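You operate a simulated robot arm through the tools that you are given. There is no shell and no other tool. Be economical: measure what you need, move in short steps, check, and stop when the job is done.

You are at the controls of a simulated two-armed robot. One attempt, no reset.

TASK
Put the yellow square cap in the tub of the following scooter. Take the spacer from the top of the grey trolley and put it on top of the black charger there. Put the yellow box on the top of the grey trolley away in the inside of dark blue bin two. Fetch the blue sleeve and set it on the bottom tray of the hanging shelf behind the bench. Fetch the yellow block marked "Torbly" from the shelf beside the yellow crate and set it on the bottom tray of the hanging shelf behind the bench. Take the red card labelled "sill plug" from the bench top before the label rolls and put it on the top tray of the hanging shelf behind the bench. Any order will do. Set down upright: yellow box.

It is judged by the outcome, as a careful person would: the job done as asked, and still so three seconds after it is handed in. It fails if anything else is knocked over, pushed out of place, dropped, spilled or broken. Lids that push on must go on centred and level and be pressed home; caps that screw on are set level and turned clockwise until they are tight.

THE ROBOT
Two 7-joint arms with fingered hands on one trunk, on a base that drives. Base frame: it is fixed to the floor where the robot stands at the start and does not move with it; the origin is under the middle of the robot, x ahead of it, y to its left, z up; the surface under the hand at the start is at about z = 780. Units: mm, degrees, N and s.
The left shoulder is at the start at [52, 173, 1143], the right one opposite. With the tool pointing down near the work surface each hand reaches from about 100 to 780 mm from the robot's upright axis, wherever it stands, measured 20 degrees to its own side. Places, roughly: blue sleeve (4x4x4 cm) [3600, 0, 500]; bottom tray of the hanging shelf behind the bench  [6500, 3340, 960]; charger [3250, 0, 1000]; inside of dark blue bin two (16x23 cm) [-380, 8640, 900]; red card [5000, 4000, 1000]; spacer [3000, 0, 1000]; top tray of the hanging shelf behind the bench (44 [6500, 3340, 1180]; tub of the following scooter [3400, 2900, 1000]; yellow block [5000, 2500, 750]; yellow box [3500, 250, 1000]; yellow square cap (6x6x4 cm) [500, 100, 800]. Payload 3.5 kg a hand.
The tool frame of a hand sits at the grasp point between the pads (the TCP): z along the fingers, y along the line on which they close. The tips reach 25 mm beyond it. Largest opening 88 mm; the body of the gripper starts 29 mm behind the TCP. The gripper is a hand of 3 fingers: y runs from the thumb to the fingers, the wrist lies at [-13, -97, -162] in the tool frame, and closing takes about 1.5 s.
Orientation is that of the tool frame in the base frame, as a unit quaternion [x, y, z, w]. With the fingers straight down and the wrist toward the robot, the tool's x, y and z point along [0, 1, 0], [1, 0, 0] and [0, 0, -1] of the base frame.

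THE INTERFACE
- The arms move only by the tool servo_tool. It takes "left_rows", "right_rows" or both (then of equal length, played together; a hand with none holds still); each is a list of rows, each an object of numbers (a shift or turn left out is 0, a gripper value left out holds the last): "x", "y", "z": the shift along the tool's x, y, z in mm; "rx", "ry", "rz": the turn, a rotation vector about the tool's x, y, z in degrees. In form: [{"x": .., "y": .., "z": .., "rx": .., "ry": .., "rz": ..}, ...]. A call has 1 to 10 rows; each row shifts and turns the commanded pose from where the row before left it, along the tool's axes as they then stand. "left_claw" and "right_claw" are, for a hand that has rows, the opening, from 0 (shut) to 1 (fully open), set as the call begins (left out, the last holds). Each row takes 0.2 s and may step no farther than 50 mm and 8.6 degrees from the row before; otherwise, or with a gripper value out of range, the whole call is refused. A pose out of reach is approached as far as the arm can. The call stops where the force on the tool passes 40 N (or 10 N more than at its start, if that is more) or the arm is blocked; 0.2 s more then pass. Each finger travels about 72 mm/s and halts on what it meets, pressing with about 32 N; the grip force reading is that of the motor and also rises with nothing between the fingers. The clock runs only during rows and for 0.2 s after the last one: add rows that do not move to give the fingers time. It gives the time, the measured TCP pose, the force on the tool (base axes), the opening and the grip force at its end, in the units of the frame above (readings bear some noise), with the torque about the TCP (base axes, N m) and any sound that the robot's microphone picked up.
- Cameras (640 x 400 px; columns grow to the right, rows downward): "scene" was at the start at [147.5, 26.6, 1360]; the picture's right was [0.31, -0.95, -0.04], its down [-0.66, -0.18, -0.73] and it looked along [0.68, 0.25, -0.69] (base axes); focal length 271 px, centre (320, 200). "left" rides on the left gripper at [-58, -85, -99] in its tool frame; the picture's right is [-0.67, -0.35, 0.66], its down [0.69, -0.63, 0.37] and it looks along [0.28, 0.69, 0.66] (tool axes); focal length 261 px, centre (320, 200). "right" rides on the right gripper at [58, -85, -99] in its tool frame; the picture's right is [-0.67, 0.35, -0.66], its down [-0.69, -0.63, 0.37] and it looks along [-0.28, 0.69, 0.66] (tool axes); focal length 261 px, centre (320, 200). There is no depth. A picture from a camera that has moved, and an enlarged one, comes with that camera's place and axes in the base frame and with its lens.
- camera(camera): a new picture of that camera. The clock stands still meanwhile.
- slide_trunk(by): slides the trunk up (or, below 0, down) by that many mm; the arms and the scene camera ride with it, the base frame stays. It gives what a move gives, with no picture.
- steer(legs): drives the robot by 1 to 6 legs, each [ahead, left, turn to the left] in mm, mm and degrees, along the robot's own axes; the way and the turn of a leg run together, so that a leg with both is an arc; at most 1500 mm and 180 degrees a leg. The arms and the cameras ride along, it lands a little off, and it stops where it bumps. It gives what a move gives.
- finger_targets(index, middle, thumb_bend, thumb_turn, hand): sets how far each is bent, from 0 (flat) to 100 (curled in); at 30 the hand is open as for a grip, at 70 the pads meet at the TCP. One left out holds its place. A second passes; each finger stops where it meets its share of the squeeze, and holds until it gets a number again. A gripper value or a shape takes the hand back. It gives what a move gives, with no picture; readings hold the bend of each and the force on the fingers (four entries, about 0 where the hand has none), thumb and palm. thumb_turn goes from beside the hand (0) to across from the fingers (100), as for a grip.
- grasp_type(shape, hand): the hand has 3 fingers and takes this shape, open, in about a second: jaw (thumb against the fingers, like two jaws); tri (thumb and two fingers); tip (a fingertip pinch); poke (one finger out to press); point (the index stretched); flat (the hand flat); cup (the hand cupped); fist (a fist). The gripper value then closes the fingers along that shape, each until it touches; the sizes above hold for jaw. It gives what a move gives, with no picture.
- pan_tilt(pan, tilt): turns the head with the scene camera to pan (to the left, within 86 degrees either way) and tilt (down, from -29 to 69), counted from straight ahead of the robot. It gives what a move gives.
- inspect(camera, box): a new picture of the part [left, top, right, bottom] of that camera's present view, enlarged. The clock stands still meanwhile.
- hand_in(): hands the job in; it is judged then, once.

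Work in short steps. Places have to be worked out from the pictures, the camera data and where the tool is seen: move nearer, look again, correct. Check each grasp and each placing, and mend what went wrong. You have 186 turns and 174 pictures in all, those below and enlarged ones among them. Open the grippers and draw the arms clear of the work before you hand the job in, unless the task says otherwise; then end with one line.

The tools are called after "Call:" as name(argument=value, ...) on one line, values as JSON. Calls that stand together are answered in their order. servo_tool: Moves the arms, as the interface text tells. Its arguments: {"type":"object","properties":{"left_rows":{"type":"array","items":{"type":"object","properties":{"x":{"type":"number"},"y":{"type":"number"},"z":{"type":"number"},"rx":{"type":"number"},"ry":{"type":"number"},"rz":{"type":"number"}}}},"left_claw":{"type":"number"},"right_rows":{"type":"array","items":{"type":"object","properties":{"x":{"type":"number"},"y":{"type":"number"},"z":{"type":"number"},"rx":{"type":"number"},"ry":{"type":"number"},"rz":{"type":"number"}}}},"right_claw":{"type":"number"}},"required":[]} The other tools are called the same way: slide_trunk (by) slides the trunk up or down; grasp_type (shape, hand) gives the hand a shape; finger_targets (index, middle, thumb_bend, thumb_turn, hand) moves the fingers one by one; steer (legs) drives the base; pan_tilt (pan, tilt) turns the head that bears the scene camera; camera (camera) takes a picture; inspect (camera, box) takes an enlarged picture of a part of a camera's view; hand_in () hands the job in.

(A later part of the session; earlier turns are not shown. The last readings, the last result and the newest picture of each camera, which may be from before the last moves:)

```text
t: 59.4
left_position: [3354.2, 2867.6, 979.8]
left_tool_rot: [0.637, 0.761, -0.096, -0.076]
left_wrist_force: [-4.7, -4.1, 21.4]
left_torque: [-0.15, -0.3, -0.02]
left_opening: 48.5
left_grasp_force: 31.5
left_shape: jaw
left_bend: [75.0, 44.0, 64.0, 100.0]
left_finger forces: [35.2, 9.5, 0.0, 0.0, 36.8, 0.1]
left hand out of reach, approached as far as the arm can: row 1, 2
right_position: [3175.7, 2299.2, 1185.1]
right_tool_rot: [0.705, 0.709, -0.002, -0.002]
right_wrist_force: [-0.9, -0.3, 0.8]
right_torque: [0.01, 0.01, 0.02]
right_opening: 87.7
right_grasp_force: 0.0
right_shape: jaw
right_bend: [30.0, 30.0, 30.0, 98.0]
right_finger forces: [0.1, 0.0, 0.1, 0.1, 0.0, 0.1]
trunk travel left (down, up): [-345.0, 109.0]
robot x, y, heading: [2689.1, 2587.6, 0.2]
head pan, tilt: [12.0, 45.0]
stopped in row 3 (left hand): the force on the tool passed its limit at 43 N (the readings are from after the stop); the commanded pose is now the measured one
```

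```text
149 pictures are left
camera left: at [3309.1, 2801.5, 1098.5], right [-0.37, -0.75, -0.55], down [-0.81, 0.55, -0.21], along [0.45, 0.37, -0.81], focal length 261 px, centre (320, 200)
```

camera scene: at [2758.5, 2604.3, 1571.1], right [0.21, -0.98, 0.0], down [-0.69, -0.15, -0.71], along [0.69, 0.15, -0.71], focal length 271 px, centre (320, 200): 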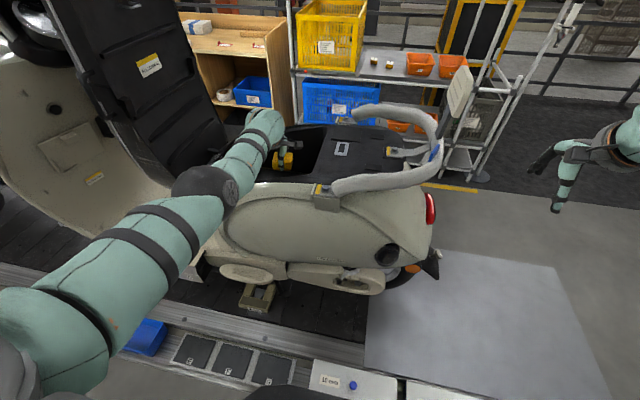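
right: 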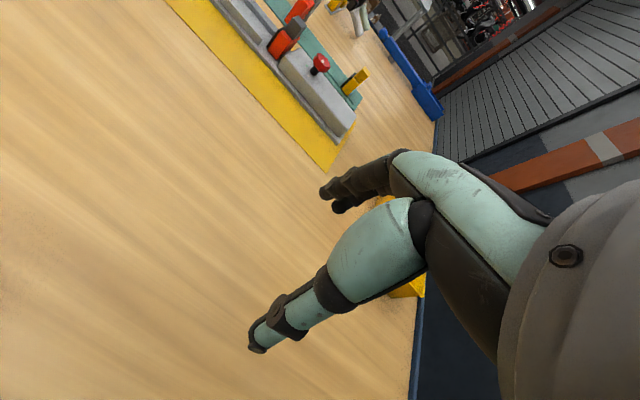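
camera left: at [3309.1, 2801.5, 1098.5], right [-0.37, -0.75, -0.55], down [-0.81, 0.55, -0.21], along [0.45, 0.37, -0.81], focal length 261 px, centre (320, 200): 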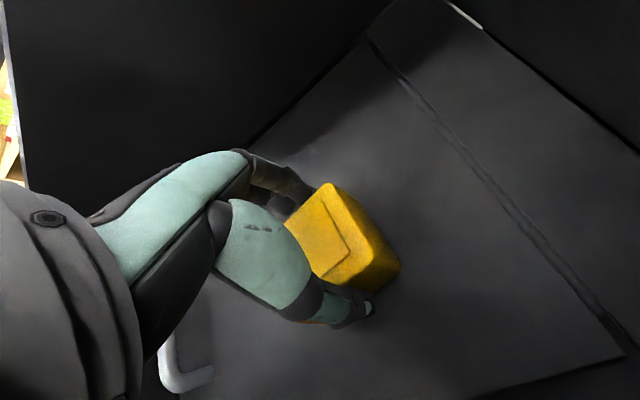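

The cap is touching the tub floor (upward force). I'll release it and lift out gently.

Call:
servo_tool(left_rows=[{}, {}, {}, {}, {}, {}], left_claw=0.9)

Call:
camera(camera="left")

```text
t: 60.2
left_position: [3355.8, 2868.6, 984.5]
left_tool_rot: [0.636, 0.763, -0.093, -0.074]
left_wrist_force: [-5.6, -1.4, 31.6]
left_torque: [-0.01, -0.93, -0.07]
left_opening: 76.7
left_grasp_force: 0.0
left_shape: jaw
left_bend: [35.0, 34.0, 33.0, 98.0]
left_finger forces: [26.4, 4.7, 0.0, 0.1, 0.2, 0.0]
right_position: [3174.4, 2297.6, 1183.8]
right_tool_rot: [0.704, 0.71, -0.002, -0.002]
right_wrist_force: [-0.5, 0.4, 0.3]
right_torque: [0.0, 0.04, -0.03]
right_opening: 87.9
right_grasp_force: 0.0
right_shape: jaw
right_bend: [30.0, 30.0, 30.0, 98.0]
right_finger forces: [0.1, 0.0, 0.0, 0.1, 0.1, 0.0]
trunk travel left (down, up): [-345.0, 109.0]
robot x, y, heading: [2687.7, 2587.3, 0.1]
head pan, tilt: [12.0, 45.0]
stopped in row 4 (left hand): the force on the tool passed its limit at 41 N (the readings are from after the stop); the commanded pose is now the measured one
```

```text
148 pictures are left
camera left: at [3309.5, 2801.2, 1102.3], right [-0.36, -0.75, -0.55], down [-0.81, 0.55, -0.21], along [0.46, 0.37, -0.81], focal length 261 px, centre (320, 200)
```

left: 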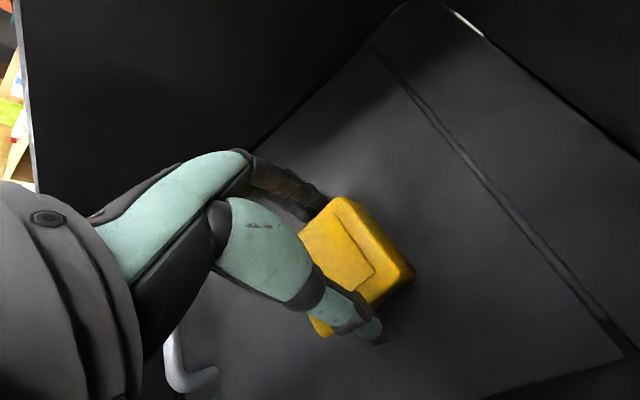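

Released; the cap rests on the tub floor. I'll withdraw along the fingers.

Call:
servo_tool(left_rows=[{"z": -15}, {"z": -25}, {"z": -30}, {"z": -30}, {}], left_claw=1)

Call:
slide_trunk(by=105)

Call:
camera(camera="left")

```text
t: 61.4
left_position: [3368.8, 2878.8, 1074.7]
left_tool_rot: [0.636, 0.761, -0.097, -0.079]
left_wrist_force: [-0.2, -0.1, 0.2]
left_torque: [-0.01, 0.01, -0.03]
left_opening: 87.6
left_grasp_force: 0.0
left_shape: jaw
left_bend: [30.0, 30.0, 30.0, 98.0]
left_finger forces: [0.1, 0.0, 0.1, 0.0, 0.0, 0.1]
left hand out of reach, approached as far as the arm can: row 3, 4
right_position: [3178.5, 2299.0, 1184.0]
right_tool_rot: [0.706, 0.709, -0.004, -0.002]
right_wrist_force: [0.2, 0.3, 0.0]
right_torque: [0.0, 0.0, 0.0]
right_opening: 87.7
right_grasp_force: 0.0
right_shape: jaw
right_bend: [30.0, 30.0, 30.0, 98.0]
right_finger forces: [0.0, 0.1, 0.0, 0.1, 0.0, 0.0]
trunk travel left (down, up): [-345.0, 109.0]
robot x, y, heading: [2689.1, 2591.5, 0.3]
head pan, tilt: [12.0, 45.0]
```

```text
t: 62.8
left_position: [3364.1, 2880.4, 1202.5]
left_tool_rot: [0.636, 0.764, -0.087, -0.066]
left_wrist_force: [0.1, -0.2, 0.4]
left_torque: [0.01, 0.01, -0.03]
left_opening: 87.6
left_grasp_force: 0.0
left_shape: jaw
left_bend: [30.0, 30.0, 30.0, 98.0]
left_finger forces: [0.0, 0.0, 0.0, 0.0, 0.0, 0.1]
right_position: [3177.7, 2299.2, 1289.5]
right_tool_rot: [0.706, 0.709, -0.002, -0.002]
right_wrist_force: [0.0, 0.1, -0.4]
right_torque: [-0.01, -0.01, 0.02]
right_opening: 88.1
right_grasp_force: 0.0
right_shape: jaw
right_bend: [30.0, 30.0, 30.0, 98.0]
right_finger forces: [0.0, 0.1, 0.0, 0.1, 0.0, 0.0]
trunk travel left (down, up): [-450.0, 4.0]
robot x, y, heading: [2687.0, 2586.1, -0.1]
head pan, tilt: [12.0, 45.0]
```

```text
147 pictures are left
camera left: at [3315.2, 2813.1, 1318.7], right [-0.35, -0.75, -0.56], down [-0.81, 0.55, -0.23], along [0.48, 0.37, -0.8], focal length 261 px, centre (320, 200)
```

left: 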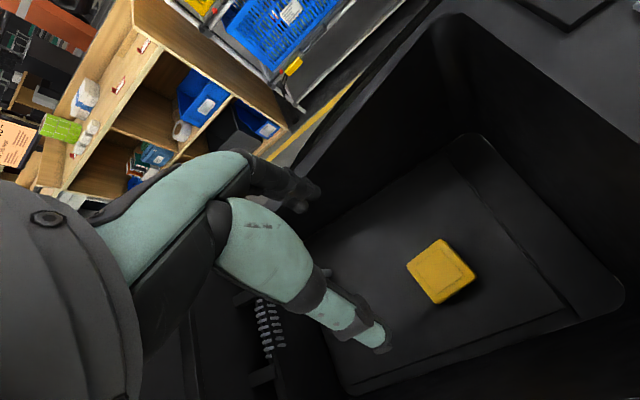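

The cap lies flat in the tub. I'll back away, turn right toward the trolley, and drive to about y≈1300 for a look.

Call:
steer(legs=[[-280, 0, 0], [0, 0, -90], [1250, 0, 0]])

Call:
pan_tilt(pan=30, tilt=25)

Call:
camera(camera="scene")

```text
t: 74.5
left_position: [2691.2, 663.4, 1202.1]
left_tool_rot: [0.99, 0.086, -0.015, -0.108]
left_wrist_force: [-0.1, 0.0, 0.2]
left_torque: [0.0, 0.0, 0.04]
left_opening: 87.8
left_grasp_force: 0.1
left_shape: jaw
left_bend: [30.0, 30.0, 30.0, 98.0]
left_finger forces: [0.0, 0.0, 0.1, 0.0, 0.0, 0.1]
right_position: [2111.4, 854.7, 1289.9]
right_tool_rot: [1.0, -0.002, -0.001, -0.004]
right_wrist_force: [0.5, 0.0, -0.4]
right_torque: [0.02, 0.01, -0.02]
right_opening: 87.6
right_grasp_force: 0.0
right_shape: jaw
right_bend: [30.0, 30.0, 30.0, 98.0]
right_finger forces: [0.0, 0.0, 0.0, 0.0, 0.1, 0.0]
trunk travel left (down, up): [-450.0, 4.0]
robot x, y, heading: [2400.9, 1340.0, -90.6]
head pan, tilt: [12.0, 45.0]
```

```text
t: 75.3
left_position: [2690.6, 662.7, 1201.7]
left_tool_rot: [0.99, 0.086, -0.014, -0.108]
left_wrist_force: [-0.1, -0.1, 0.2]
left_torque: [-0.02, 0.0, 0.01]
left_opening: 87.7
left_grasp_force: 0.1
left_shape: jaw
left_bend: [30.0, 30.0, 30.0, 98.0]
left_finger forces: [0.0, 0.0, 0.1, 0.1, 0.1, 0.0]
right_position: [2112.3, 853.0, 1289.0]
right_tool_rot: [1.0, -0.003, -0.001, -0.003]
right_wrist_force: [-0.8, 1.4, -0.4]
right_torque: [-0.01, -0.03, 0.02]
right_opening: 87.7
right_grasp_force: 0.0
right_shape: jaw
right_bend: [30.0, 30.0, 30.0, 98.0]
right_finger forces: [0.1, 0.0, 0.1, 0.0, 0.0, 0.0]
trunk travel left (down, up): [-450.0, 4.0]
robot x, y, heading: [2402.8, 1343.4, -90.3]
head pan, tilt: [30.0, 25.0]
```

```text
146 pictures are left
camera scene: at [2451.4, 1270.6, 1621.1], right [-0.87, -0.49, 0.0], down [-0.21, 0.37, -0.91], along [0.45, -0.79, -0.42], focal length 271 px, centre (320, 200)
```

scene: 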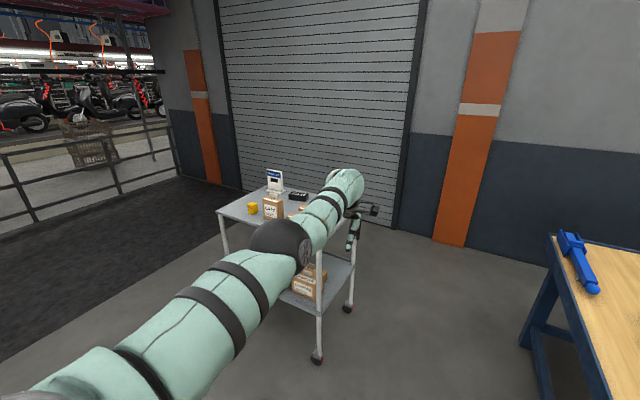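

The grey trolley spans about x 2990–3720, y −160–300, top z≈870. I'll tuck and level the left arm, then strafe to x≈3280 and approach to y≈720.

Call:
servo_tool(left_rows=[{"y": -45}, {"y": -45}, {"y": -45}, {"y": -40}, {"rx": -6.2, "rz": 5}, {"rx": -6.2, "rz": 5}, {}])

Call:
steer(legs=[[0, 870, 0.4], [600, 0, 0]])

Call:
pan_tilt(pan=0, tilt=45)

Call:
camera(camera="scene")

```text
t: 76.9
left_position: [2683.3, 829.3, 1249.2]
left_tool_rot: [1.0, 0.018, -0.003, 0.01]
left_wrist_force: [0.8, 0.7, 0.3]
left_torque: [0.0, 0.01, 0.01]
left_opening: 87.8
left_grasp_force: 0.1
left_shape: jaw
left_bend: [30.0, 30.0, 30.0, 98.0]
left_finger forces: [0.0, 0.1, 0.1, 0.1, 0.0, 0.0]
right_position: [2111.1, 853.3, 1289.0]
right_tool_rot: [1.0, -0.003, 0.0, -0.003]
right_wrist_force: [-0.1, -0.5, 0.2]
right_torque: [0.01, -0.01, -0.03]
right_opening: 88.0
right_grasp_force: 0.0
right_shape: jaw
right_bend: [30.0, 30.0, 30.0, 98.0]
right_finger forces: [0.0, 0.0, 0.0, 0.0, 0.1, 0.1]
trunk travel left (down, up): [-450.0, 4.0]
robot x, y, heading: [2404.8, 1344.8, -90.3]
head pan, tilt: [30.0, 25.0]
```

```text
t: 84.5
left_position: [3552.8, 229.1, 1247.2]
left_tool_rot: [1.0, 0.02, -0.002, 0.008]
left_wrist_force: [0.3, 0.4, 0.4]
left_torque: [-0.01, 0.01, -0.01]
left_opening: 87.9
left_grasp_force: 0.0
left_shape: jaw
left_bend: [30.0, 30.0, 30.0, 98.0]
left_finger forces: [0.1, 0.0, 0.1, 0.0, 0.1, 0.0]
right_position: [2982.1, 250.5, 1288.8]
right_tool_rot: [1.0, -0.001, -0.001, -0.003]
right_wrist_force: [0.1, -0.2, 0.3]
right_torque: [0.01, 0.02, -0.03]
right_opening: 87.8
right_grasp_force: 0.1
right_shape: jaw
right_bend: [30.0, 30.0, 30.0, 98.0]
right_finger forces: [0.0, 0.0, 0.1, 0.0, 0.1, 0.0]
trunk travel left (down, up): [-450.0, 4.0]
robot x, y, heading: [3276.7, 737.0, -90.2]
head pan, tilt: [30.0, 25.0]
```

```text
t: 85.5
left_position: [3556.9, 227.0, 1247.2]
left_tool_rot: [1.0, 0.023, -0.001, 0.009]
left_wrist_force: [0.0, 0.1, 0.7]
left_torque: [0.02, 0.02, -0.04]
left_opening: 88.0
left_grasp_force: 0.1
left_shape: jaw
left_bend: [30.0, 30.0, 30.0, 98.0]
left_finger forces: [0.1, 0.1, 0.0, 0.0, 0.0, 0.0]
right_position: [2981.9, 249.0, 1287.6]
right_tool_rot: [1.0, -0.001, -0.001, -0.004]
right_wrist_force: [0.0, -0.3, -0.4]
right_torque: [0.04, 0.0, 0.02]
right_opening: 87.7
right_grasp_force: 0.1
right_shape: jaw
right_bend: [30.0, 30.0, 30.0, 98.0]
right_finger forces: [0.1, 0.0, 0.0, 0.0, 0.0, 0.1]
trunk travel left (down, up): [-450.0, 4.0]
robot x, y, heading: [3273.1, 742.3, -90.4]
head pan, tilt: [0.0, 45.0]
```

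```text
145 pictures are left
camera scene: at [3274.1, 665.7, 1590.6], right [-1.0, 0.0, 0.0], down [0.0, 0.71, -0.71], along [0.0, -0.71, -0.71], focal length 271 px, centre (320, 200)
```

scene: 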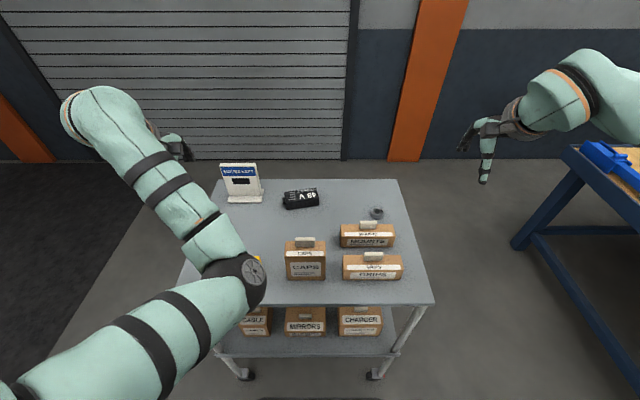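

The trolley top is in view: spacer ring at right rear, black 48 V charger at rear centre; the yellow box is behind my left elbow. I'll move the left hand outward and zoom on the items.

Call:
servo_tool(left_rows=[{"x": 40}, {"x": 40}, {"x": 40}, {"x": 40}, {"x": 40}, {}])

Call:
inspect(camera="scene", box=[180, 150, 440, 312])

Call:
camera(camera="right")

```text
t: 86.8
left_position: [3753.5, 235.5, 1245.9]
left_tool_rot: [1.0, 0.02, -0.003, 0.007]
left_wrist_force: [-0.8, -0.2, -1.2]
left_torque: [0.0, -0.02, 0.02]
left_opening: 88.0
left_grasp_force: 0.1
left_shape: jaw
left_bend: [30.0, 30.0, 30.0, 98.0]
left_finger forces: [0.1, 0.0, 0.1, 0.0, 0.1, 0.0]
right_position: [2979.6, 248.4, 1289.5]
right_tool_rot: [1.0, -0.001, -0.001, -0.004]
right_wrist_force: [-0.4, -0.4, -0.2]
right_torque: [0.02, -0.01, -0.01]
right_opening: 87.7
right_grasp_force: 0.0
right_shape: jaw
right_bend: [30.0, 30.0, 30.0, 98.0]
right_finger forces: [0.0, 0.0, 0.1, 0.0, 0.0, 0.0]
trunk travel left (down, up): [-450.0, 4.0]
robot x, y, heading: [3272.7, 736.6, -90.1]
head pan, tilt: [0.0, 45.0]
```

```text
2.46 times, centred on (310, 231) of scene
camera zoom: at [3273.5, 666.3, 1590.6], right [-1.0, 0.0, 0.0], down [0.0, 0.71, -0.71], along [0.0, -0.71, -0.71], focal length 668 px, centre (345, 124)
```

zoom: 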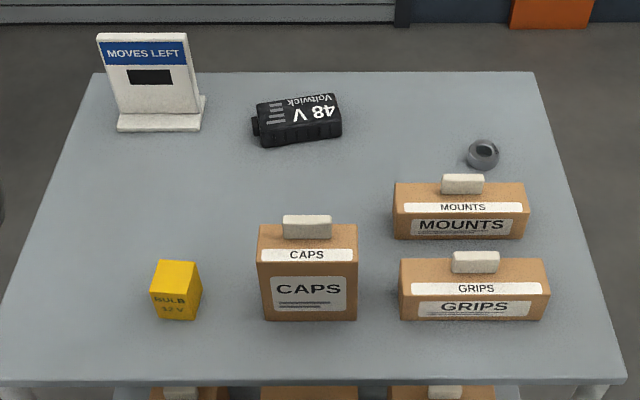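

```text
143 pictures are left
camera right: at [3040.4, 333.5, 1387.6], right [-0.67, -0.35, 0.65], down [-0.68, 0.63, -0.36], along [-0.29, -0.69, -0.67], focal length 261 px, centre (320, 200)
```

right: 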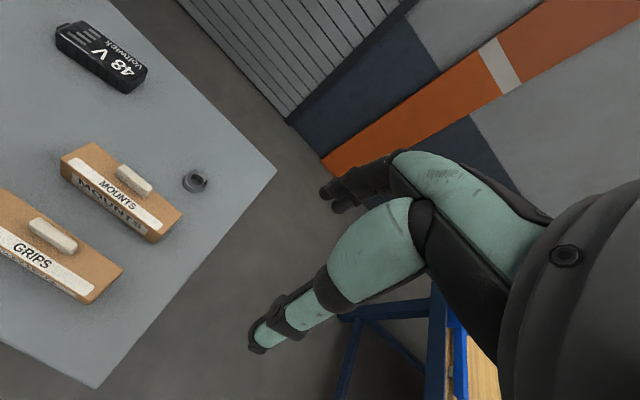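

Stereo puts the table at z≈884, the spacer at about [3082, 36, 897], the box near [3465, 260]. I'll move 50 mm nearer, lower the trunk, and bring the right hand above the spacer.

Call:
steer(legs=[[50, 0, 0]])

Call:
slide_trunk(by=-110)

Call:
servo_tool(right_rows=[{"x": 34, "y": 36, "z": 20}, {"x": 34, "y": 36, "z": 40}, {"x": 30, "y": 36, "z": 40}, {"y": 36, "z": 40}, {"z": 20}, {}], right_claw=1)

Call:
camera(camera="right")

Call:
camera(camera="scene")

```text
t: 87.8
left_position: [3753.9, 196.8, 1249.6]
left_tool_rot: [1.0, 0.02, -0.003, 0.013]
left_wrist_force: [0.1, -0.4, 0.4]
left_torque: [-0.05, 0.03, 0.01]
left_opening: 87.9
left_grasp_force: 0.0
left_shape: jaw
left_bend: [30.0, 30.0, 30.0, 98.0]
left_finger forces: [0.1, 0.0, 0.0, 0.1, 0.0, 0.1]
right_position: [2981.0, 210.9, 1294.6]
right_tool_rot: [1.0, -0.001, -0.002, 0.001]
right_wrist_force: [-0.1, 0.8, 0.1]
right_torque: [-0.03, 0.0, 0.0]
right_opening: 87.9
right_grasp_force: 0.0
right_shape: jaw
right_bend: [30.0, 30.0, 30.0, 98.0]
right_finger forces: [0.0, 0.0, 0.0, 0.1, 0.1, 0.0]
trunk travel left (down, up): [-450.0, 4.0]
robot x, y, heading: [3272.9, 688.7, -90.2]
head pan, tilt: [0.0, 45.0]
```

```text
t: 89.2
left_position: [3754.1, 186.2, 1134.6]
left_tool_rot: [1.0, 0.019, -0.002, 0.008]
left_wrist_force: [0.0, 0.0, 0.2]
left_torque: [-0.01, 0.02, 0.02]
left_opening: 87.9
left_grasp_force: 0.1
left_shape: jaw
left_bend: [30.0, 30.0, 30.0, 98.0]
left_finger forces: [0.0, 0.0, 0.0, 0.0, 0.0, 0.0]
right_position: [2981.9, 199.7, 1178.6]
right_tool_rot: [1.0, -0.001, -0.001, -0.004]
right_wrist_force: [-0.3, -1.1, 0.0]
right_torque: [-0.03, -0.01, -0.01]
right_opening: 87.8
right_grasp_force: 0.1
right_shape: jaw
right_bend: [30.0, 30.0, 30.0, 98.0]
right_finger forces: [0.0, 0.0, 0.0, 0.0, 0.0, 0.0]
trunk travel left (down, up): [-340.0, 114.0]
robot x, y, heading: [3273.2, 688.3, -90.4]
head pan, tilt: [0.0, 45.0]
```

```text
refused: row 1 steps farther than a row can; nothing moved
```

```text
142 pictures are left
camera right: at [3040.5, 283.7, 1277.7], right [-0.67, -0.35, 0.65], down [-0.68, 0.63, -0.36], along [-0.29, -0.69, -0.67], focal length 261 px, centre (320, 200)
```

right: 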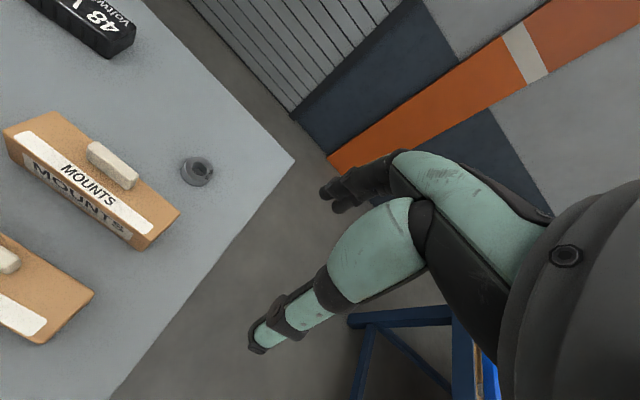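

```text
141 pictures are left
camera scene: at [3273.6, 597.8, 1476.1], right [-1.0, 0.0, 0.0], down [0.0, 0.73, -0.68], along [0.0, -0.68, -0.73], focal length 271 px, centre (320, 200)
```

scene: 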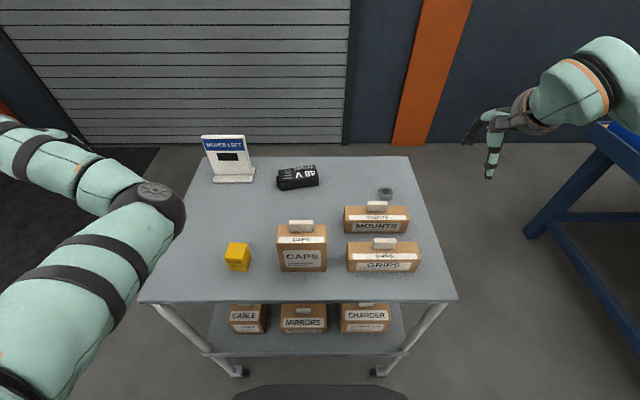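

I'll redo the right-hand move in smaller rows, to above the spacer at [3081, 40].

Call:
servo_tool(right_rows=[{"x": 16.5, "y": 26.6, "z": 22}, {"x": 16.5, "y": 26.6, "z": 30}, {"x": 16.5, "y": 26.6, "z": 32}, {"x": 16.5, "y": 26.6, "z": 32}, {"x": 16.5, "y": 26.6, "z": 32}, {"x": 16.5, "y": 26.6, "z": 32}, {}], right_claw=1)

Call:
camera(camera="right")

Call:
inspect(camera="scene", box=[260, 140, 460, 265])

```text
t: 90.8
left_position: [3753.6, 186.7, 1135.9]
left_tool_rot: [1.0, 0.02, -0.002, 0.007]
left_wrist_force: [0.2, 0.8, 0.0]
left_torque: [-0.03, -0.02, 0.0]
left_opening: 87.9
left_grasp_force: 0.1
left_shape: jaw
left_bend: [30.0, 30.0, 30.0, 98.0]
left_finger forces: [0.1, 0.1, 0.0, 0.0, 0.0, 0.1]
right_position: [3079.8, 40.6, 997.7]
right_tool_rot: [1.0, -0.001, 0.0, -0.004]
right_wrist_force: [0.8, 0.2, -0.3]
right_torque: [0.04, -0.01, -0.04]
right_opening: 88.1
right_grasp_force: 0.0
right_shape: jaw
right_bend: [30.0, 30.0, 30.0, 98.0]
right_finger forces: [0.0, 0.1, 0.0, 0.0, 0.0, 0.0]
trunk travel left (down, up): [-340.0, 114.0]
robot x, y, heading: [3274.2, 690.6, -90.2]
head pan, tilt: [0.0, 45.0]
```

```text
140 pictures are left
camera right: at [3138.5, 125.1, 1097.0], right [-0.67, -0.35, 0.65], down [-0.68, 0.63, -0.36], along [-0.29, -0.69, -0.66], focal length 261 px, centre (320, 200)
```

right: 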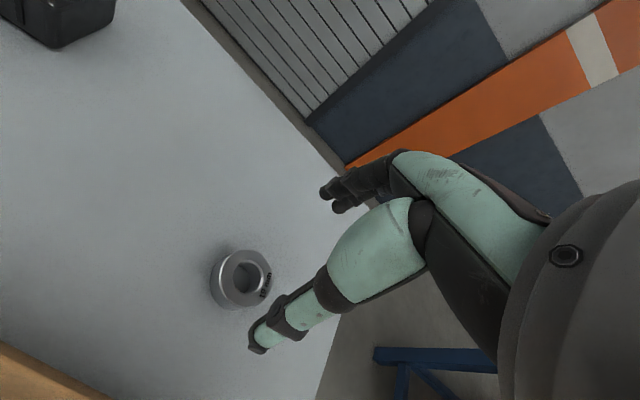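

```text
3.20 times, centred on (360, 202) of scene
camera zoom: at [3273.3, 598.3, 1476.4], right [-1.0, 0.0, 0.0], down [0.0, 0.73, -0.68], along [0.0, -0.68, -0.73], focal length 868 px, centre (192, 192)
```

zoom: 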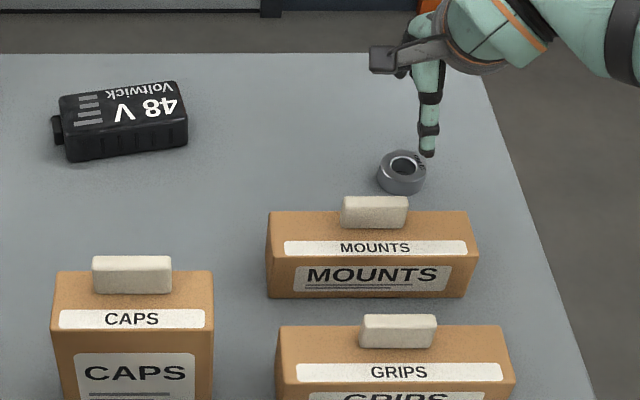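

Spacer confirmed at [3080, 43], ~45 mm dia × 25 mm. I'll lower to z ≈ 914 and close.

Call:
servo_tool(right_rows=[{"y": -3, "z": 30}, {"z": 30}, {"z": 16}, {"z": 7}, {}])

Call:
servo_tool(right_rows=[{}, {}, {}, {}, {}, {}, {}, {}], right_claw=0)

Call:
servo_tool(right_rows=[{"z": -20}, {"z": -30}, {"z": -30}, {"z": -30}, {}])

Call:
camera(camera="right")

```text
t: 92.0
left_position: [3755.6, 191.7, 1137.6]
left_tool_rot: [1.0, 0.02, -0.003, 0.01]
left_wrist_force: [-0.3, -0.5, -0.9]
left_torque: [-0.01, -0.01, -0.01]
left_opening: 87.7
left_grasp_force: 0.1
left_shape: jaw
left_bend: [30.0, 30.0, 30.0, 98.0]
left_finger forces: [0.0, 0.0, 0.1, 0.0, 0.0, 0.1]
right_position: [3080.4, 47.6, 921.8]
right_tool_rot: [1.0, -0.001, -0.001, 0.002]
right_wrist_force: [-1.4, 1.9, 38.2]
right_torque: [-1.39, 0.26, -0.13]
right_opening: 85.9
right_grasp_force: 0.1
right_shape: jaw
right_bend: [30.0, 30.0, 31.0, 98.0]
right_finger forces: [2.0, 29.7, 0.0, 0.0, 6.2, 0.0]
trunk travel left (down, up): [-340.0, 114.0]
robot x, y, heading: [3274.8, 689.1, -90.4]
head pan, tilt: [0.0, 45.0]
```

```text
t: 92.4
left_position: [3755.3, 188.6, 1136.0]
left_tool_rot: [1.0, 0.021, -0.004, 0.009]
left_wrist_force: [-0.4, -0.1, 0.1]
left_torque: [0.0, -0.01, 0.0]
left_opening: 87.9
left_grasp_force: 0.1
left_shape: jaw
left_bend: [30.0, 30.0, 30.0, 98.0]
left_finger forces: [0.1, 0.0, 0.0, 0.0, 0.1, 0.0]
right_position: [3081.1, 43.0, 926.7]
right_tool_rot: [1.0, -0.001, 0.001, 0.005]
right_wrist_force: [1.7, -0.2, 40.2]
right_torque: [0.53, -0.06, 0.02]
right_opening: 34.3
right_grasp_force: 32.4
right_shape: jaw
right_bend: [74.0, 49.0, 73.0, 100.0]
right_finger forces: [23.7, 12.8, 0.1, 0.1, 59.7, 0.0]
trunk travel left (down, up): [-340.0, 114.0]
robot x, y, heading: [3275.4, 690.0, -90.0]
head pan, tilt: [0.0, 45.0]
stopped in row 2 (right hand): the force on the tool passed its limit at 55 N (the readings are from after the stop); the commanded pose is now the measured one
```

```text
t: 93.6
left_position: [3753.1, 186.5, 1135.0]
left_tool_rot: [1.0, 0.02, -0.003, 0.006]
left_wrist_force: [-0.3, 0.7, -0.5]
left_torque: [0.01, 0.02, 0.02]
left_opening: 88.0
left_grasp_force: 0.1
left_shape: jaw
left_bend: [30.0, 30.0, 30.0, 98.0]
left_finger forces: [0.0, 0.0, 0.0, 0.1, 0.1, 0.0]
right_position: [3079.7, 41.9, 1029.1]
right_tool_rot: [1.0, -0.002, -0.001, -0.001]
right_wrist_force: [0.3, -0.5, 0.1]
right_torque: [0.0, -0.02, -0.02]
right_opening: 34.6
right_grasp_force: 31.9
right_shape: jaw
right_bend: [74.0, 49.0, 74.0, 100.0]
right_finger forces: [17.4, 12.7, 0.0, 0.1, 29.4, 0.0]
trunk travel left (down, up): [-340.0, 114.0]
robot x, y, heading: [3271.5, 691.0, -90.2]
head pan, tilt: [0.0, 45.0]
```

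```text
138 pictures are left
camera right: at [3138.6, 126.7, 1127.5], right [-0.67, -0.35, 0.65], down [-0.68, 0.63, -0.37], along [-0.29, -0.69, -0.66], focal length 261 px, centre (320, 200)
```

right: 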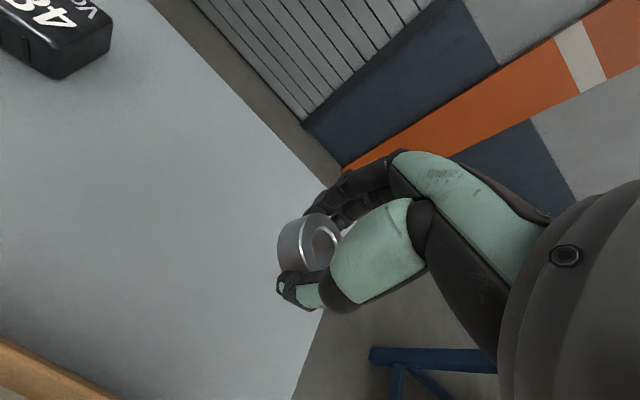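

Spacer is held level; contact says the table is at z≈896. The charger's top is centred near [3339, −19] at z≈933. I'll carry the spacer over it.

Call:
servo_tool(right_rows=[{"x": 43, "y": 10}, {"x": 43, "y": 10}, {"x": 43, "y": 10}, {"x": 43, "y": 10}, {"x": 43, "y": 10}, {"x": 43, "y": 10}, {}])

Call:
camera(camera="right")

Call:
inspect(camera="scene", box=[240, 110, 400, 210])

```text
t: 95.2
left_position: [3754.2, 186.1, 1134.2]
left_tool_rot: [1.0, 0.02, -0.003, 0.007]
left_wrist_force: [-0.9, 1.1, 0.2]
left_torque: [-0.01, -0.01, -0.01]
left_opening: 88.1
left_grasp_force: 0.2
left_shape: jaw
left_bend: [30.0, 30.0, 30.0, 98.0]
left_finger forces: [0.0, 0.0, 0.1, 0.0, 0.0, 0.1]
right_position: [3304.7, 29.7, 1011.2]
right_tool_rot: [1.0, -0.001, 0.0, 0.0]
right_wrist_force: [0.0, -0.2, -0.5]
right_torque: [-0.02, 0.0, 0.0]
right_opening: 33.8
right_grasp_force: 32.0
right_shape: jaw
right_bend: [74.0, 49.0, 74.0, 100.0]
right_finger forces: [17.3, 12.8, 0.0, 0.0, 28.9, 0.0]
right hand out of reach, approached as far as the arm can: row 4, 5, 6
trunk travel left (down, up): [-340.0, 114.0]
robot x, y, heading: [3272.2, 689.2, -90.3]
head pan, tilt: [0.0, 45.0]
```

```text
137 pictures are left
camera right: at [3364.1, 115.8, 1108.5], right [-0.67, -0.35, 0.65], down [-0.68, 0.63, -0.37], along [-0.29, -0.69, -0.66], focal length 261 px, centre (320, 200)
```

right: 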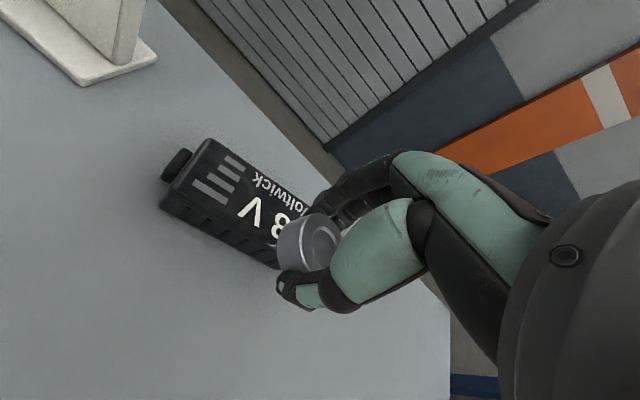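

```text
4.00 times, centred on (320, 160) of scene
camera zoom: at [3274.3, 597.5, 1476.3], right [-1.0, 0.0, 0.0], down [0.0, 0.73, -0.68], along [0.0, -0.68, -0.73], focal length 1085 px, centre (320, 360)
```

zoom: 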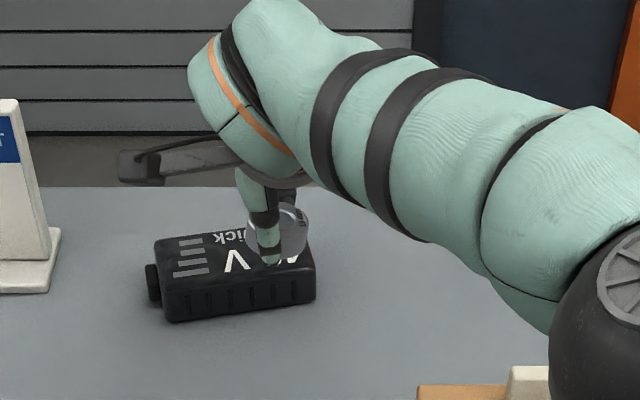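

The arm runs out of reach at [3305, 30]. I'll shift the hand back right, then move the base left and slightly nearer.

Call:
servo_tool(right_rows=[{"x": -40, "y": -15}, {"x": -40, "y": -15}, {}])

Call:
steer(legs=[[30, 130, 0]])

```text
t: 96.0
left_position: [3754.0, 186.7, 1134.5]
left_tool_rot: [1.0, 0.02, -0.002, 0.008]
left_wrist_force: [0.5, 0.0, -0.7]
left_torque: [-0.01, 0.01, 0.02]
left_opening: 88.0
left_grasp_force: 0.0
left_shape: jaw
left_bend: [30.0, 30.0, 30.0, 98.0]
left_finger forces: [0.0, 0.1, 0.0, 0.0, 0.0, 0.1]
right_position: [3224.7, 61.0, 1011.2]
right_tool_rot: [1.0, -0.002, 0.0, -0.002]
right_wrist_force: [-0.1, -0.7, 0.2]
right_torque: [-0.02, -0.01, 0.01]
right_opening: 34.0
right_grasp_force: 31.7
right_shape: jaw
right_bend: [74.0, 49.0, 74.0, 100.0]
right_finger forces: [17.2, 12.6, 0.1, 0.1, 28.5, 0.0]
trunk travel left (down, up): [-340.0, 114.0]
robot x, y, heading: [3273.0, 689.7, -90.1]
head pan, tilt: [0.0, 45.0]
```

```text
t: 97.3
left_position: [3882.6, 155.6, 1136.1]
left_tool_rot: [1.0, 0.02, -0.003, 0.008]
left_wrist_force: [0.4, -0.2, 0.1]
left_torque: [-0.01, 0.01, -0.02]
left_opening: 88.1
left_grasp_force: 0.2
left_shape: jaw
left_bend: [30.0, 30.0, 30.0, 98.0]
left_finger forces: [0.0, 0.0, 0.0, 0.1, 0.0, 0.1]
right_position: [3352.3, 31.2, 1012.2]
right_tool_rot: [1.0, -0.002, 0.001, 0.0]
right_wrist_force: [-0.1, -0.1, -0.6]
right_torque: [-0.01, 0.0, 0.0]
right_opening: 34.1
right_grasp_force: 32.0
right_shape: jaw
right_bend: [74.0, 49.0, 74.0, 100.0]
right_finger forces: [17.1, 12.6, 0.1, 0.1, 28.5, 0.0]
trunk travel left (down, up): [-340.0, 114.0]
robot x, y, heading: [3401.4, 657.8, -90.2]
head pan, tilt: [0.0, 45.0]
```

Now at [3352, 31]; I'll move the last 50 mm forward and check.

Call:
servo_tool(right_rows=[{"x": -6, "y": 25}, {"x": -7, "y": 25}, {}])

Call:
camera(camera="right")

Call:
camera(camera="scene")

```text
t: 98.1
left_position: [3883.7, 155.2, 1135.3]
left_tool_rot: [1.0, 0.019, -0.002, 0.008]
left_wrist_force: [0.2, 0.5, -0.2]
left_torque: [-0.01, -0.01, 0.04]
left_opening: 87.8
left_grasp_force: 0.1
left_shape: jaw
left_bend: [30.0, 30.0, 30.0, 98.0]
left_finger forces: [0.0, 0.0, 0.1, 0.0, 0.0, 0.0]
right_position: [3341.3, -19.8, 1011.5]
right_tool_rot: [1.0, -0.001, 0.0, -0.001]
right_wrist_force: [0.1, -1.2, -0.5]
right_torque: [-0.02, -0.04, -0.01]
right_opening: 33.8
right_grasp_force: 32.4
right_shape: jaw
right_bend: [74.0, 49.0, 74.0, 100.0]
right_finger forces: [17.1, 12.8, 0.1, 0.0, 28.4, 0.0]
trunk travel left (down, up): [-340.0, 114.0]
robot x, y, heading: [3405.2, 662.6, -90.3]
head pan, tilt: [0.0, 45.0]
```

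```text
135 pictures are left
camera right: at [3400.6, 65.5, 1109.4], right [-0.67, -0.35, 0.66], down [-0.68, 0.63, -0.37], along [-0.29, -0.69, -0.66], focal length 261 px, centre (320, 200)
```

right: 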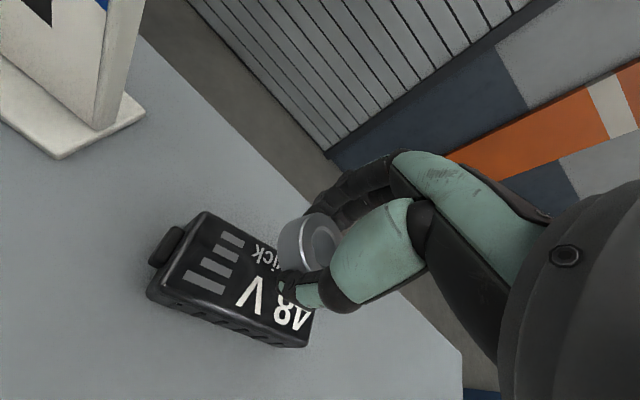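

```text
134 pictures are left
camera scene: at [3405.3, 567.4, 1476.3], right [-1.0, 0.0, 0.0], down [0.0, 0.73, -0.68], along [0.0, -0.68, -0.73], focal length 271 px, centre (320, 200)
```

scene: 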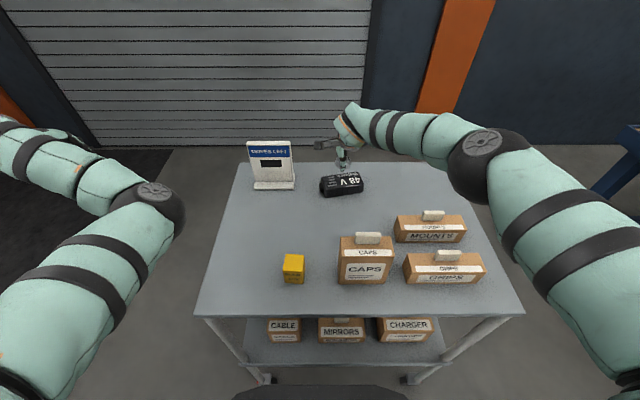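

Spacer hovers centred over the charger's top. I'll lower gently until contact.

Call:
servo_tool(right_rows=[{"z": 18}, {"z": 15}, {"z": 6}, {}])

Call:
servo_tool(right_rows=[{"z": 3}, {"z": 2}, {}])

Call:
camera(camera="right")

```text
t: 99.1
left_position: [3883.2, 156.2, 1135.3]
left_tool_rot: [1.0, 0.02, -0.003, 0.007]
left_wrist_force: [0.7, -1.2, 0.2]
left_torque: [0.0, 0.01, 0.0]
left_opening: 87.7
left_grasp_force: 0.0
left_shape: jaw
left_bend: [30.0, 30.0, 30.0, 98.0]
left_finger forces: [0.0, 0.0, 0.0, 0.1, 0.0, 0.0]
right_position: [3341.6, -20.2, 971.7]
right_tool_rot: [1.0, -0.002, 0.001, 0.0]
right_wrist_force: [0.4, 0.2, 0.0]
right_torque: [-0.02, -0.01, 0.01]
right_opening: 34.0
right_grasp_force: 32.0
right_shape: jaw
right_bend: [74.0, 49.0, 74.0, 100.0]
right_finger forces: [17.2, 12.7, 0.1, 0.1, 28.3, 0.1]
trunk travel left (down, up): [-340.0, 114.0]
robot x, y, heading: [3403.1, 658.9, -90.4]
head pan, tilt: [0.0, 45.0]
```

```text
t: 99.9
left_position: [3884.1, 155.6, 1136.0]
left_tool_rot: [1.0, 0.019, -0.002, 0.007]
left_wrist_force: [0.2, -0.6, 0.1]
left_torque: [0.01, 0.0, -0.05]
left_opening: 87.9
left_grasp_force: 0.0
left_shape: jaw
left_bend: [30.0, 30.0, 30.0, 98.0]
left_finger forces: [0.1, 0.1, 0.1, 0.1, 0.0, 0.0]
right_position: [3340.0, -18.8, 967.0]
right_tool_rot: [1.0, -0.002, 0.001, -0.001]
right_wrist_force: [-1.0, -0.8, -0.9]
right_torque: [0.04, -0.01, -0.03]
right_opening: 33.8
right_grasp_force: 31.9
right_shape: jaw
right_bend: [74.0, 49.0, 74.0, 100.0]
right_finger forces: [17.2, 12.8, 0.0, 0.0, 28.3, 0.0]
trunk travel left (down, up): [-340.0, 114.0]
robot x, y, heading: [3408.6, 660.2, -90.3]
head pan, tilt: [0.0, 45.0]
```

```text
133 pictures are left
camera right: at [3399.7, 65.5, 1065.0], right [-0.67, -0.35, 0.65], down [-0.68, 0.63, -0.37], along [-0.29, -0.69, -0.66], focal length 261 px, centre (320, 200)
```

right: 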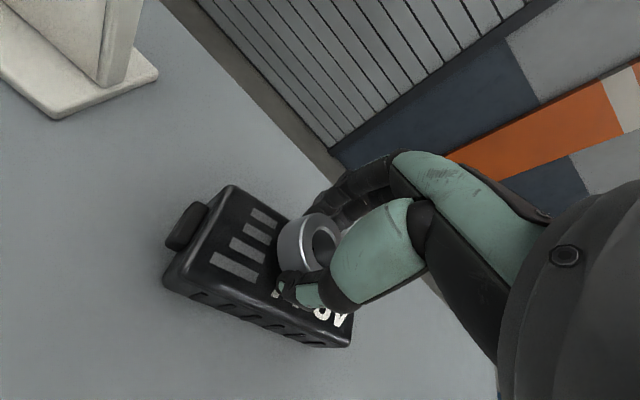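

No contact yet; continuing down in small steps.

Call:
servo_tool(right_rows=[{"z": 2}, {"z": 2}, {"z": 1}, {}])

Call:
servo_tool(right_rows=[{"z": 1.5}, {"z": 1.5}, {}])

```text
t: 100.9
left_position: [3883.9, 155.8, 1136.4]
left_tool_rot: [1.0, 0.019, -0.002, 0.007]
left_wrist_force: [0.4, 0.6, -0.1]
left_torque: [-0.01, 0.04, 0.03]
left_opening: 87.9
left_grasp_force: 0.1
left_shape: jaw
left_bend: [30.0, 30.0, 30.0, 98.0]
left_finger forces: [0.0, 0.0, 0.0, 0.0, 0.0, 0.1]
right_position: [3340.6, -19.4, 963.8]
right_tool_rot: [1.0, -0.002, 0.0, 0.001]
right_wrist_force: [-0.5, -2.6, 10.1]
right_torque: [-0.13, 0.12, 0.02]
right_opening: 34.1
right_grasp_force: 31.9
right_shape: jaw
right_bend: [74.0, 49.0, 74.0, 100.0]
right_finger forces: [17.6, 17.5, 0.0, 0.1, 32.4, 0.1]
trunk travel left (down, up): [-340.0, 114.0]
robot x, y, heading: [3402.8, 659.6, -90.3]
head pan, tilt: [0.0, 45.0]
```

```text
t: 101.7
left_position: [3883.0, 158.7, 1136.8]
left_tool_rot: [1.0, 0.019, -0.003, 0.009]
left_wrist_force: [-0.1, 0.7, 0.3]
left_torque: [0.0, 0.01, -0.02]
left_opening: 87.8
left_grasp_force: 0.1
left_shape: jaw
left_bend: [30.0, 30.0, 30.0, 98.0]
left_finger forces: [0.0, 0.0, 0.0, 0.0, 0.1, 0.0]
right_position: [3340.6, -17.4, 962.7]
right_tool_rot: [1.0, -0.002, 0.002, 0.003]
right_wrist_force: [-0.7, -6.2, 30.2]
right_torque: [0.1, 0.04, -0.01]
right_opening: 35.2
right_grasp_force: 31.8
right_shape: jaw
right_bend: [74.0, 48.0, 75.0, 100.0]
right_finger forces: [20.7, 21.0, 0.0, 0.0, 51.2, 0.1]
trunk travel left (down, up): [-340.0, 114.0]
robot x, y, heading: [3405.8, 659.7, -90.3]
head pan, tilt: [0.0, 45.0]
```

Contact made. I'll ease off 2 mm, open, and lift straight up.

Call:
servo_tool(right_rows=[{"z": -2}, {}])

Call:
servo_tool(right_rows=[{}, {}, {}, {}, {}], right_claw=0.8)

Call:
servo_tool(right_rows=[{"z": -10}, {"z": -25}, {"z": -30}, {"z": -30}, {}])

Call:
camera(camera="right")

```text
t: 102.3
left_position: [3883.6, 158.5, 1137.0]
left_tool_rot: [1.0, 0.019, -0.002, 0.009]
left_wrist_force: [-0.2, 0.3, 0.3]
left_torque: [-0.01, 0.0, 0.02]
left_opening: 87.7
left_grasp_force: 0.2
left_shape: jaw
left_bend: [30.0, 30.0, 30.0, 98.0]
left_finger forces: [0.0, 0.0, 0.0, 0.1, 0.0, 0.0]
right_position: [3340.9, -18.5, 963.2]
right_tool_rot: [1.0, -0.002, 0.0, 0.001]
right_wrist_force: [-0.4, -4.9, 24.7]
right_torque: [-0.06, 0.08, 0.07]
right_opening: 35.5
right_grasp_force: 31.9
right_shape: jaw
right_bend: [74.0, 48.0, 75.0, 100.0]
right_finger forces: [20.4, 22.1, 0.0, 0.0, 46.4, 0.0]
trunk travel left (down, up): [-340.0, 114.0]
robot x, y, heading: [3402.9, 659.1, -90.3]
head pan, tilt: [0.0, 45.0]
```

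```text
t: 103.5
left_position: [3884.0, 156.6, 1136.7]
left_tool_rot: [1.0, 0.018, -0.003, 0.009]
left_wrist_force: [0.4, 0.1, -0.3]
left_torque: [-0.01, -0.03, 0.02]
left_opening: 87.7
left_grasp_force: 0.0
left_shape: jaw
left_bend: [30.0, 30.0, 30.0, 98.0]
left_finger forces: [0.1, 0.0, 0.0, 0.1, 0.0, 0.0]
right_position: [3340.4, -18.2, 963.5]
right_tool_rot: [1.0, -0.001, 0.0, 0.002]
right_wrist_force: [-0.9, -10.5, 30.7]
right_torque: [0.48, -0.05, -0.01]
right_opening: 56.4
right_grasp_force: 0.0
right_shape: jaw
right_bend: [27.0, 34.0, 67.0, 100.0]
right_finger forces: [0.0, 0.1, 0.0, 0.0, 30.6, 0.1]
trunk travel left (down, up): [-340.0, 114.0]
robot x, y, heading: [3402.6, 659.7, -90.6]
head pan, tilt: [0.0, 45.0]
```

```text
t: 104.7
left_position: [3882.3, 154.7, 1134.8]
left_tool_rot: [1.0, 0.02, -0.002, 0.007]
left_wrist_force: [-0.1, 1.3, -0.3]
left_torque: [0.01, -0.04, 0.01]
left_opening: 87.7
left_grasp_force: 0.0
left_shape: jaw
left_bend: [30.0, 30.0, 30.0, 98.0]
left_finger forces: [0.0, 0.0, 0.0, 0.0, 0.0, 0.1]
right_position: [3341.8, -20.2, 1056.1]
right_tool_rot: [1.0, -0.002, 0.0, -0.001]
right_wrist_force: [0.5, 0.4, -0.2]
right_torque: [0.01, 0.0, -0.01]
right_opening: 70.1
right_grasp_force: 0.1
right_shape: jaw
right_bend: [27.0, 34.0, 49.0, 99.0]
right_finger forces: [0.0, 0.0, 0.0, 0.1, 0.0, 0.0]
trunk travel left (down, up): [-340.0, 114.0]
robot x, y, heading: [3404.9, 655.0, -90.0]
head pan, tilt: [0.0, 45.0]
```

```text
132 pictures are left
camera right: at [3400.5, 64.8, 1155.0], right [-0.67, -0.35, 0.65], down [-0.68, 0.63, -0.37], along [-0.29, -0.69, -0.66], focal length 261 px, centre (320, 200)
```

right: 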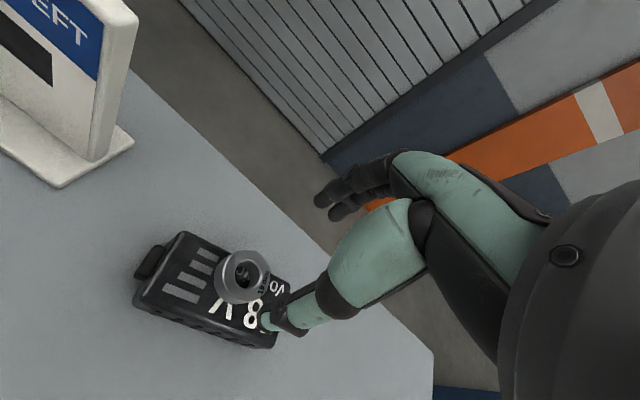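

The spacer rests flat on the charger. I'll retract the right hand and zoom in on the yellow box.

Call:
servo_tool(right_rows=[{"z": -40}, {"z": -40, "y": -15}, {"y": -40, "x": -25}, {"y": -40, "x": -25}, {"y": -40, "x": -25}, {"y": -40, "x": -25}, {}], right_claw=1)

Call:
inspect(camera="scene", box=[250, 230, 346, 290])

Call:
camera(camera="left")

```text
t: 106.3
left_position: [3882.8, 154.2, 1135.7]
left_tool_rot: [1.0, 0.019, -0.002, 0.008]
left_wrist_force: [0.2, -0.3, 0.0]
left_torque: [0.02, -0.04, 0.01]
left_opening: 88.2
left_grasp_force: 0.1
left_shape: jaw
left_bend: [30.0, 30.0, 30.0, 98.0]
left_finger forces: [0.1, 0.1, 0.1, 0.1, 0.0, 0.0]
right_position: [3241.2, 154.4, 1134.3]
right_tool_rot: [1.0, -0.003, 0.001, -0.001]
right_wrist_force: [-0.9, 0.2, -0.4]
right_torque: [-0.01, 0.03, 0.0]
right_opening: 87.6
right_grasp_force: 0.0
right_shape: jaw
right_bend: [30.0, 30.0, 30.0, 98.0]
right_finger forces: [0.1, 0.0, 0.0, 0.0, 0.0, 0.0]
trunk travel left (down, up): [-340.0, 114.0]
robot x, y, heading: [3404.9, 656.5, -90.4]
head pan, tilt: [0.0, 45.0]
```

```text
6.67 times, centred on (298, 260) of scene
camera zoom: at [3404.9, 566.7, 1476.3], right [-1.0, 0.0, 0.0], down [0.0, 0.73, -0.68], along [0.0, -0.68, -0.73], focal length 1809 px, centre (467, -200)
```

zoom: 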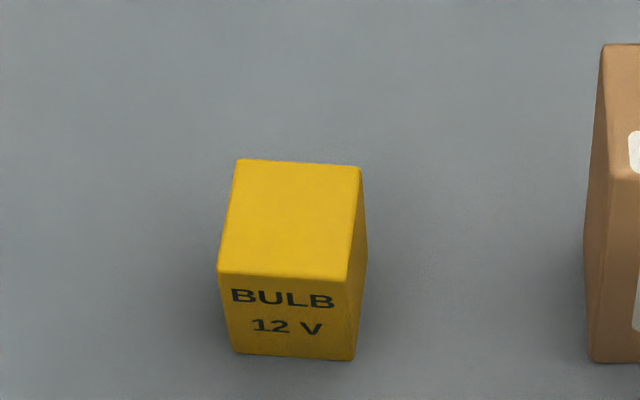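

```text
130 pictures are left
camera left: at [3825.0, 238.8, 1234.1], right [-0.69, 0.31, -0.66], down [0.66, 0.65, -0.38], along [0.31, -0.69, -0.65], focal length 261 px, centre (320, 200)
```

left: 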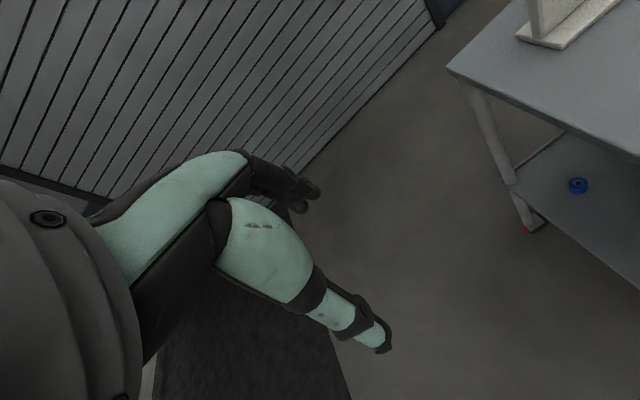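

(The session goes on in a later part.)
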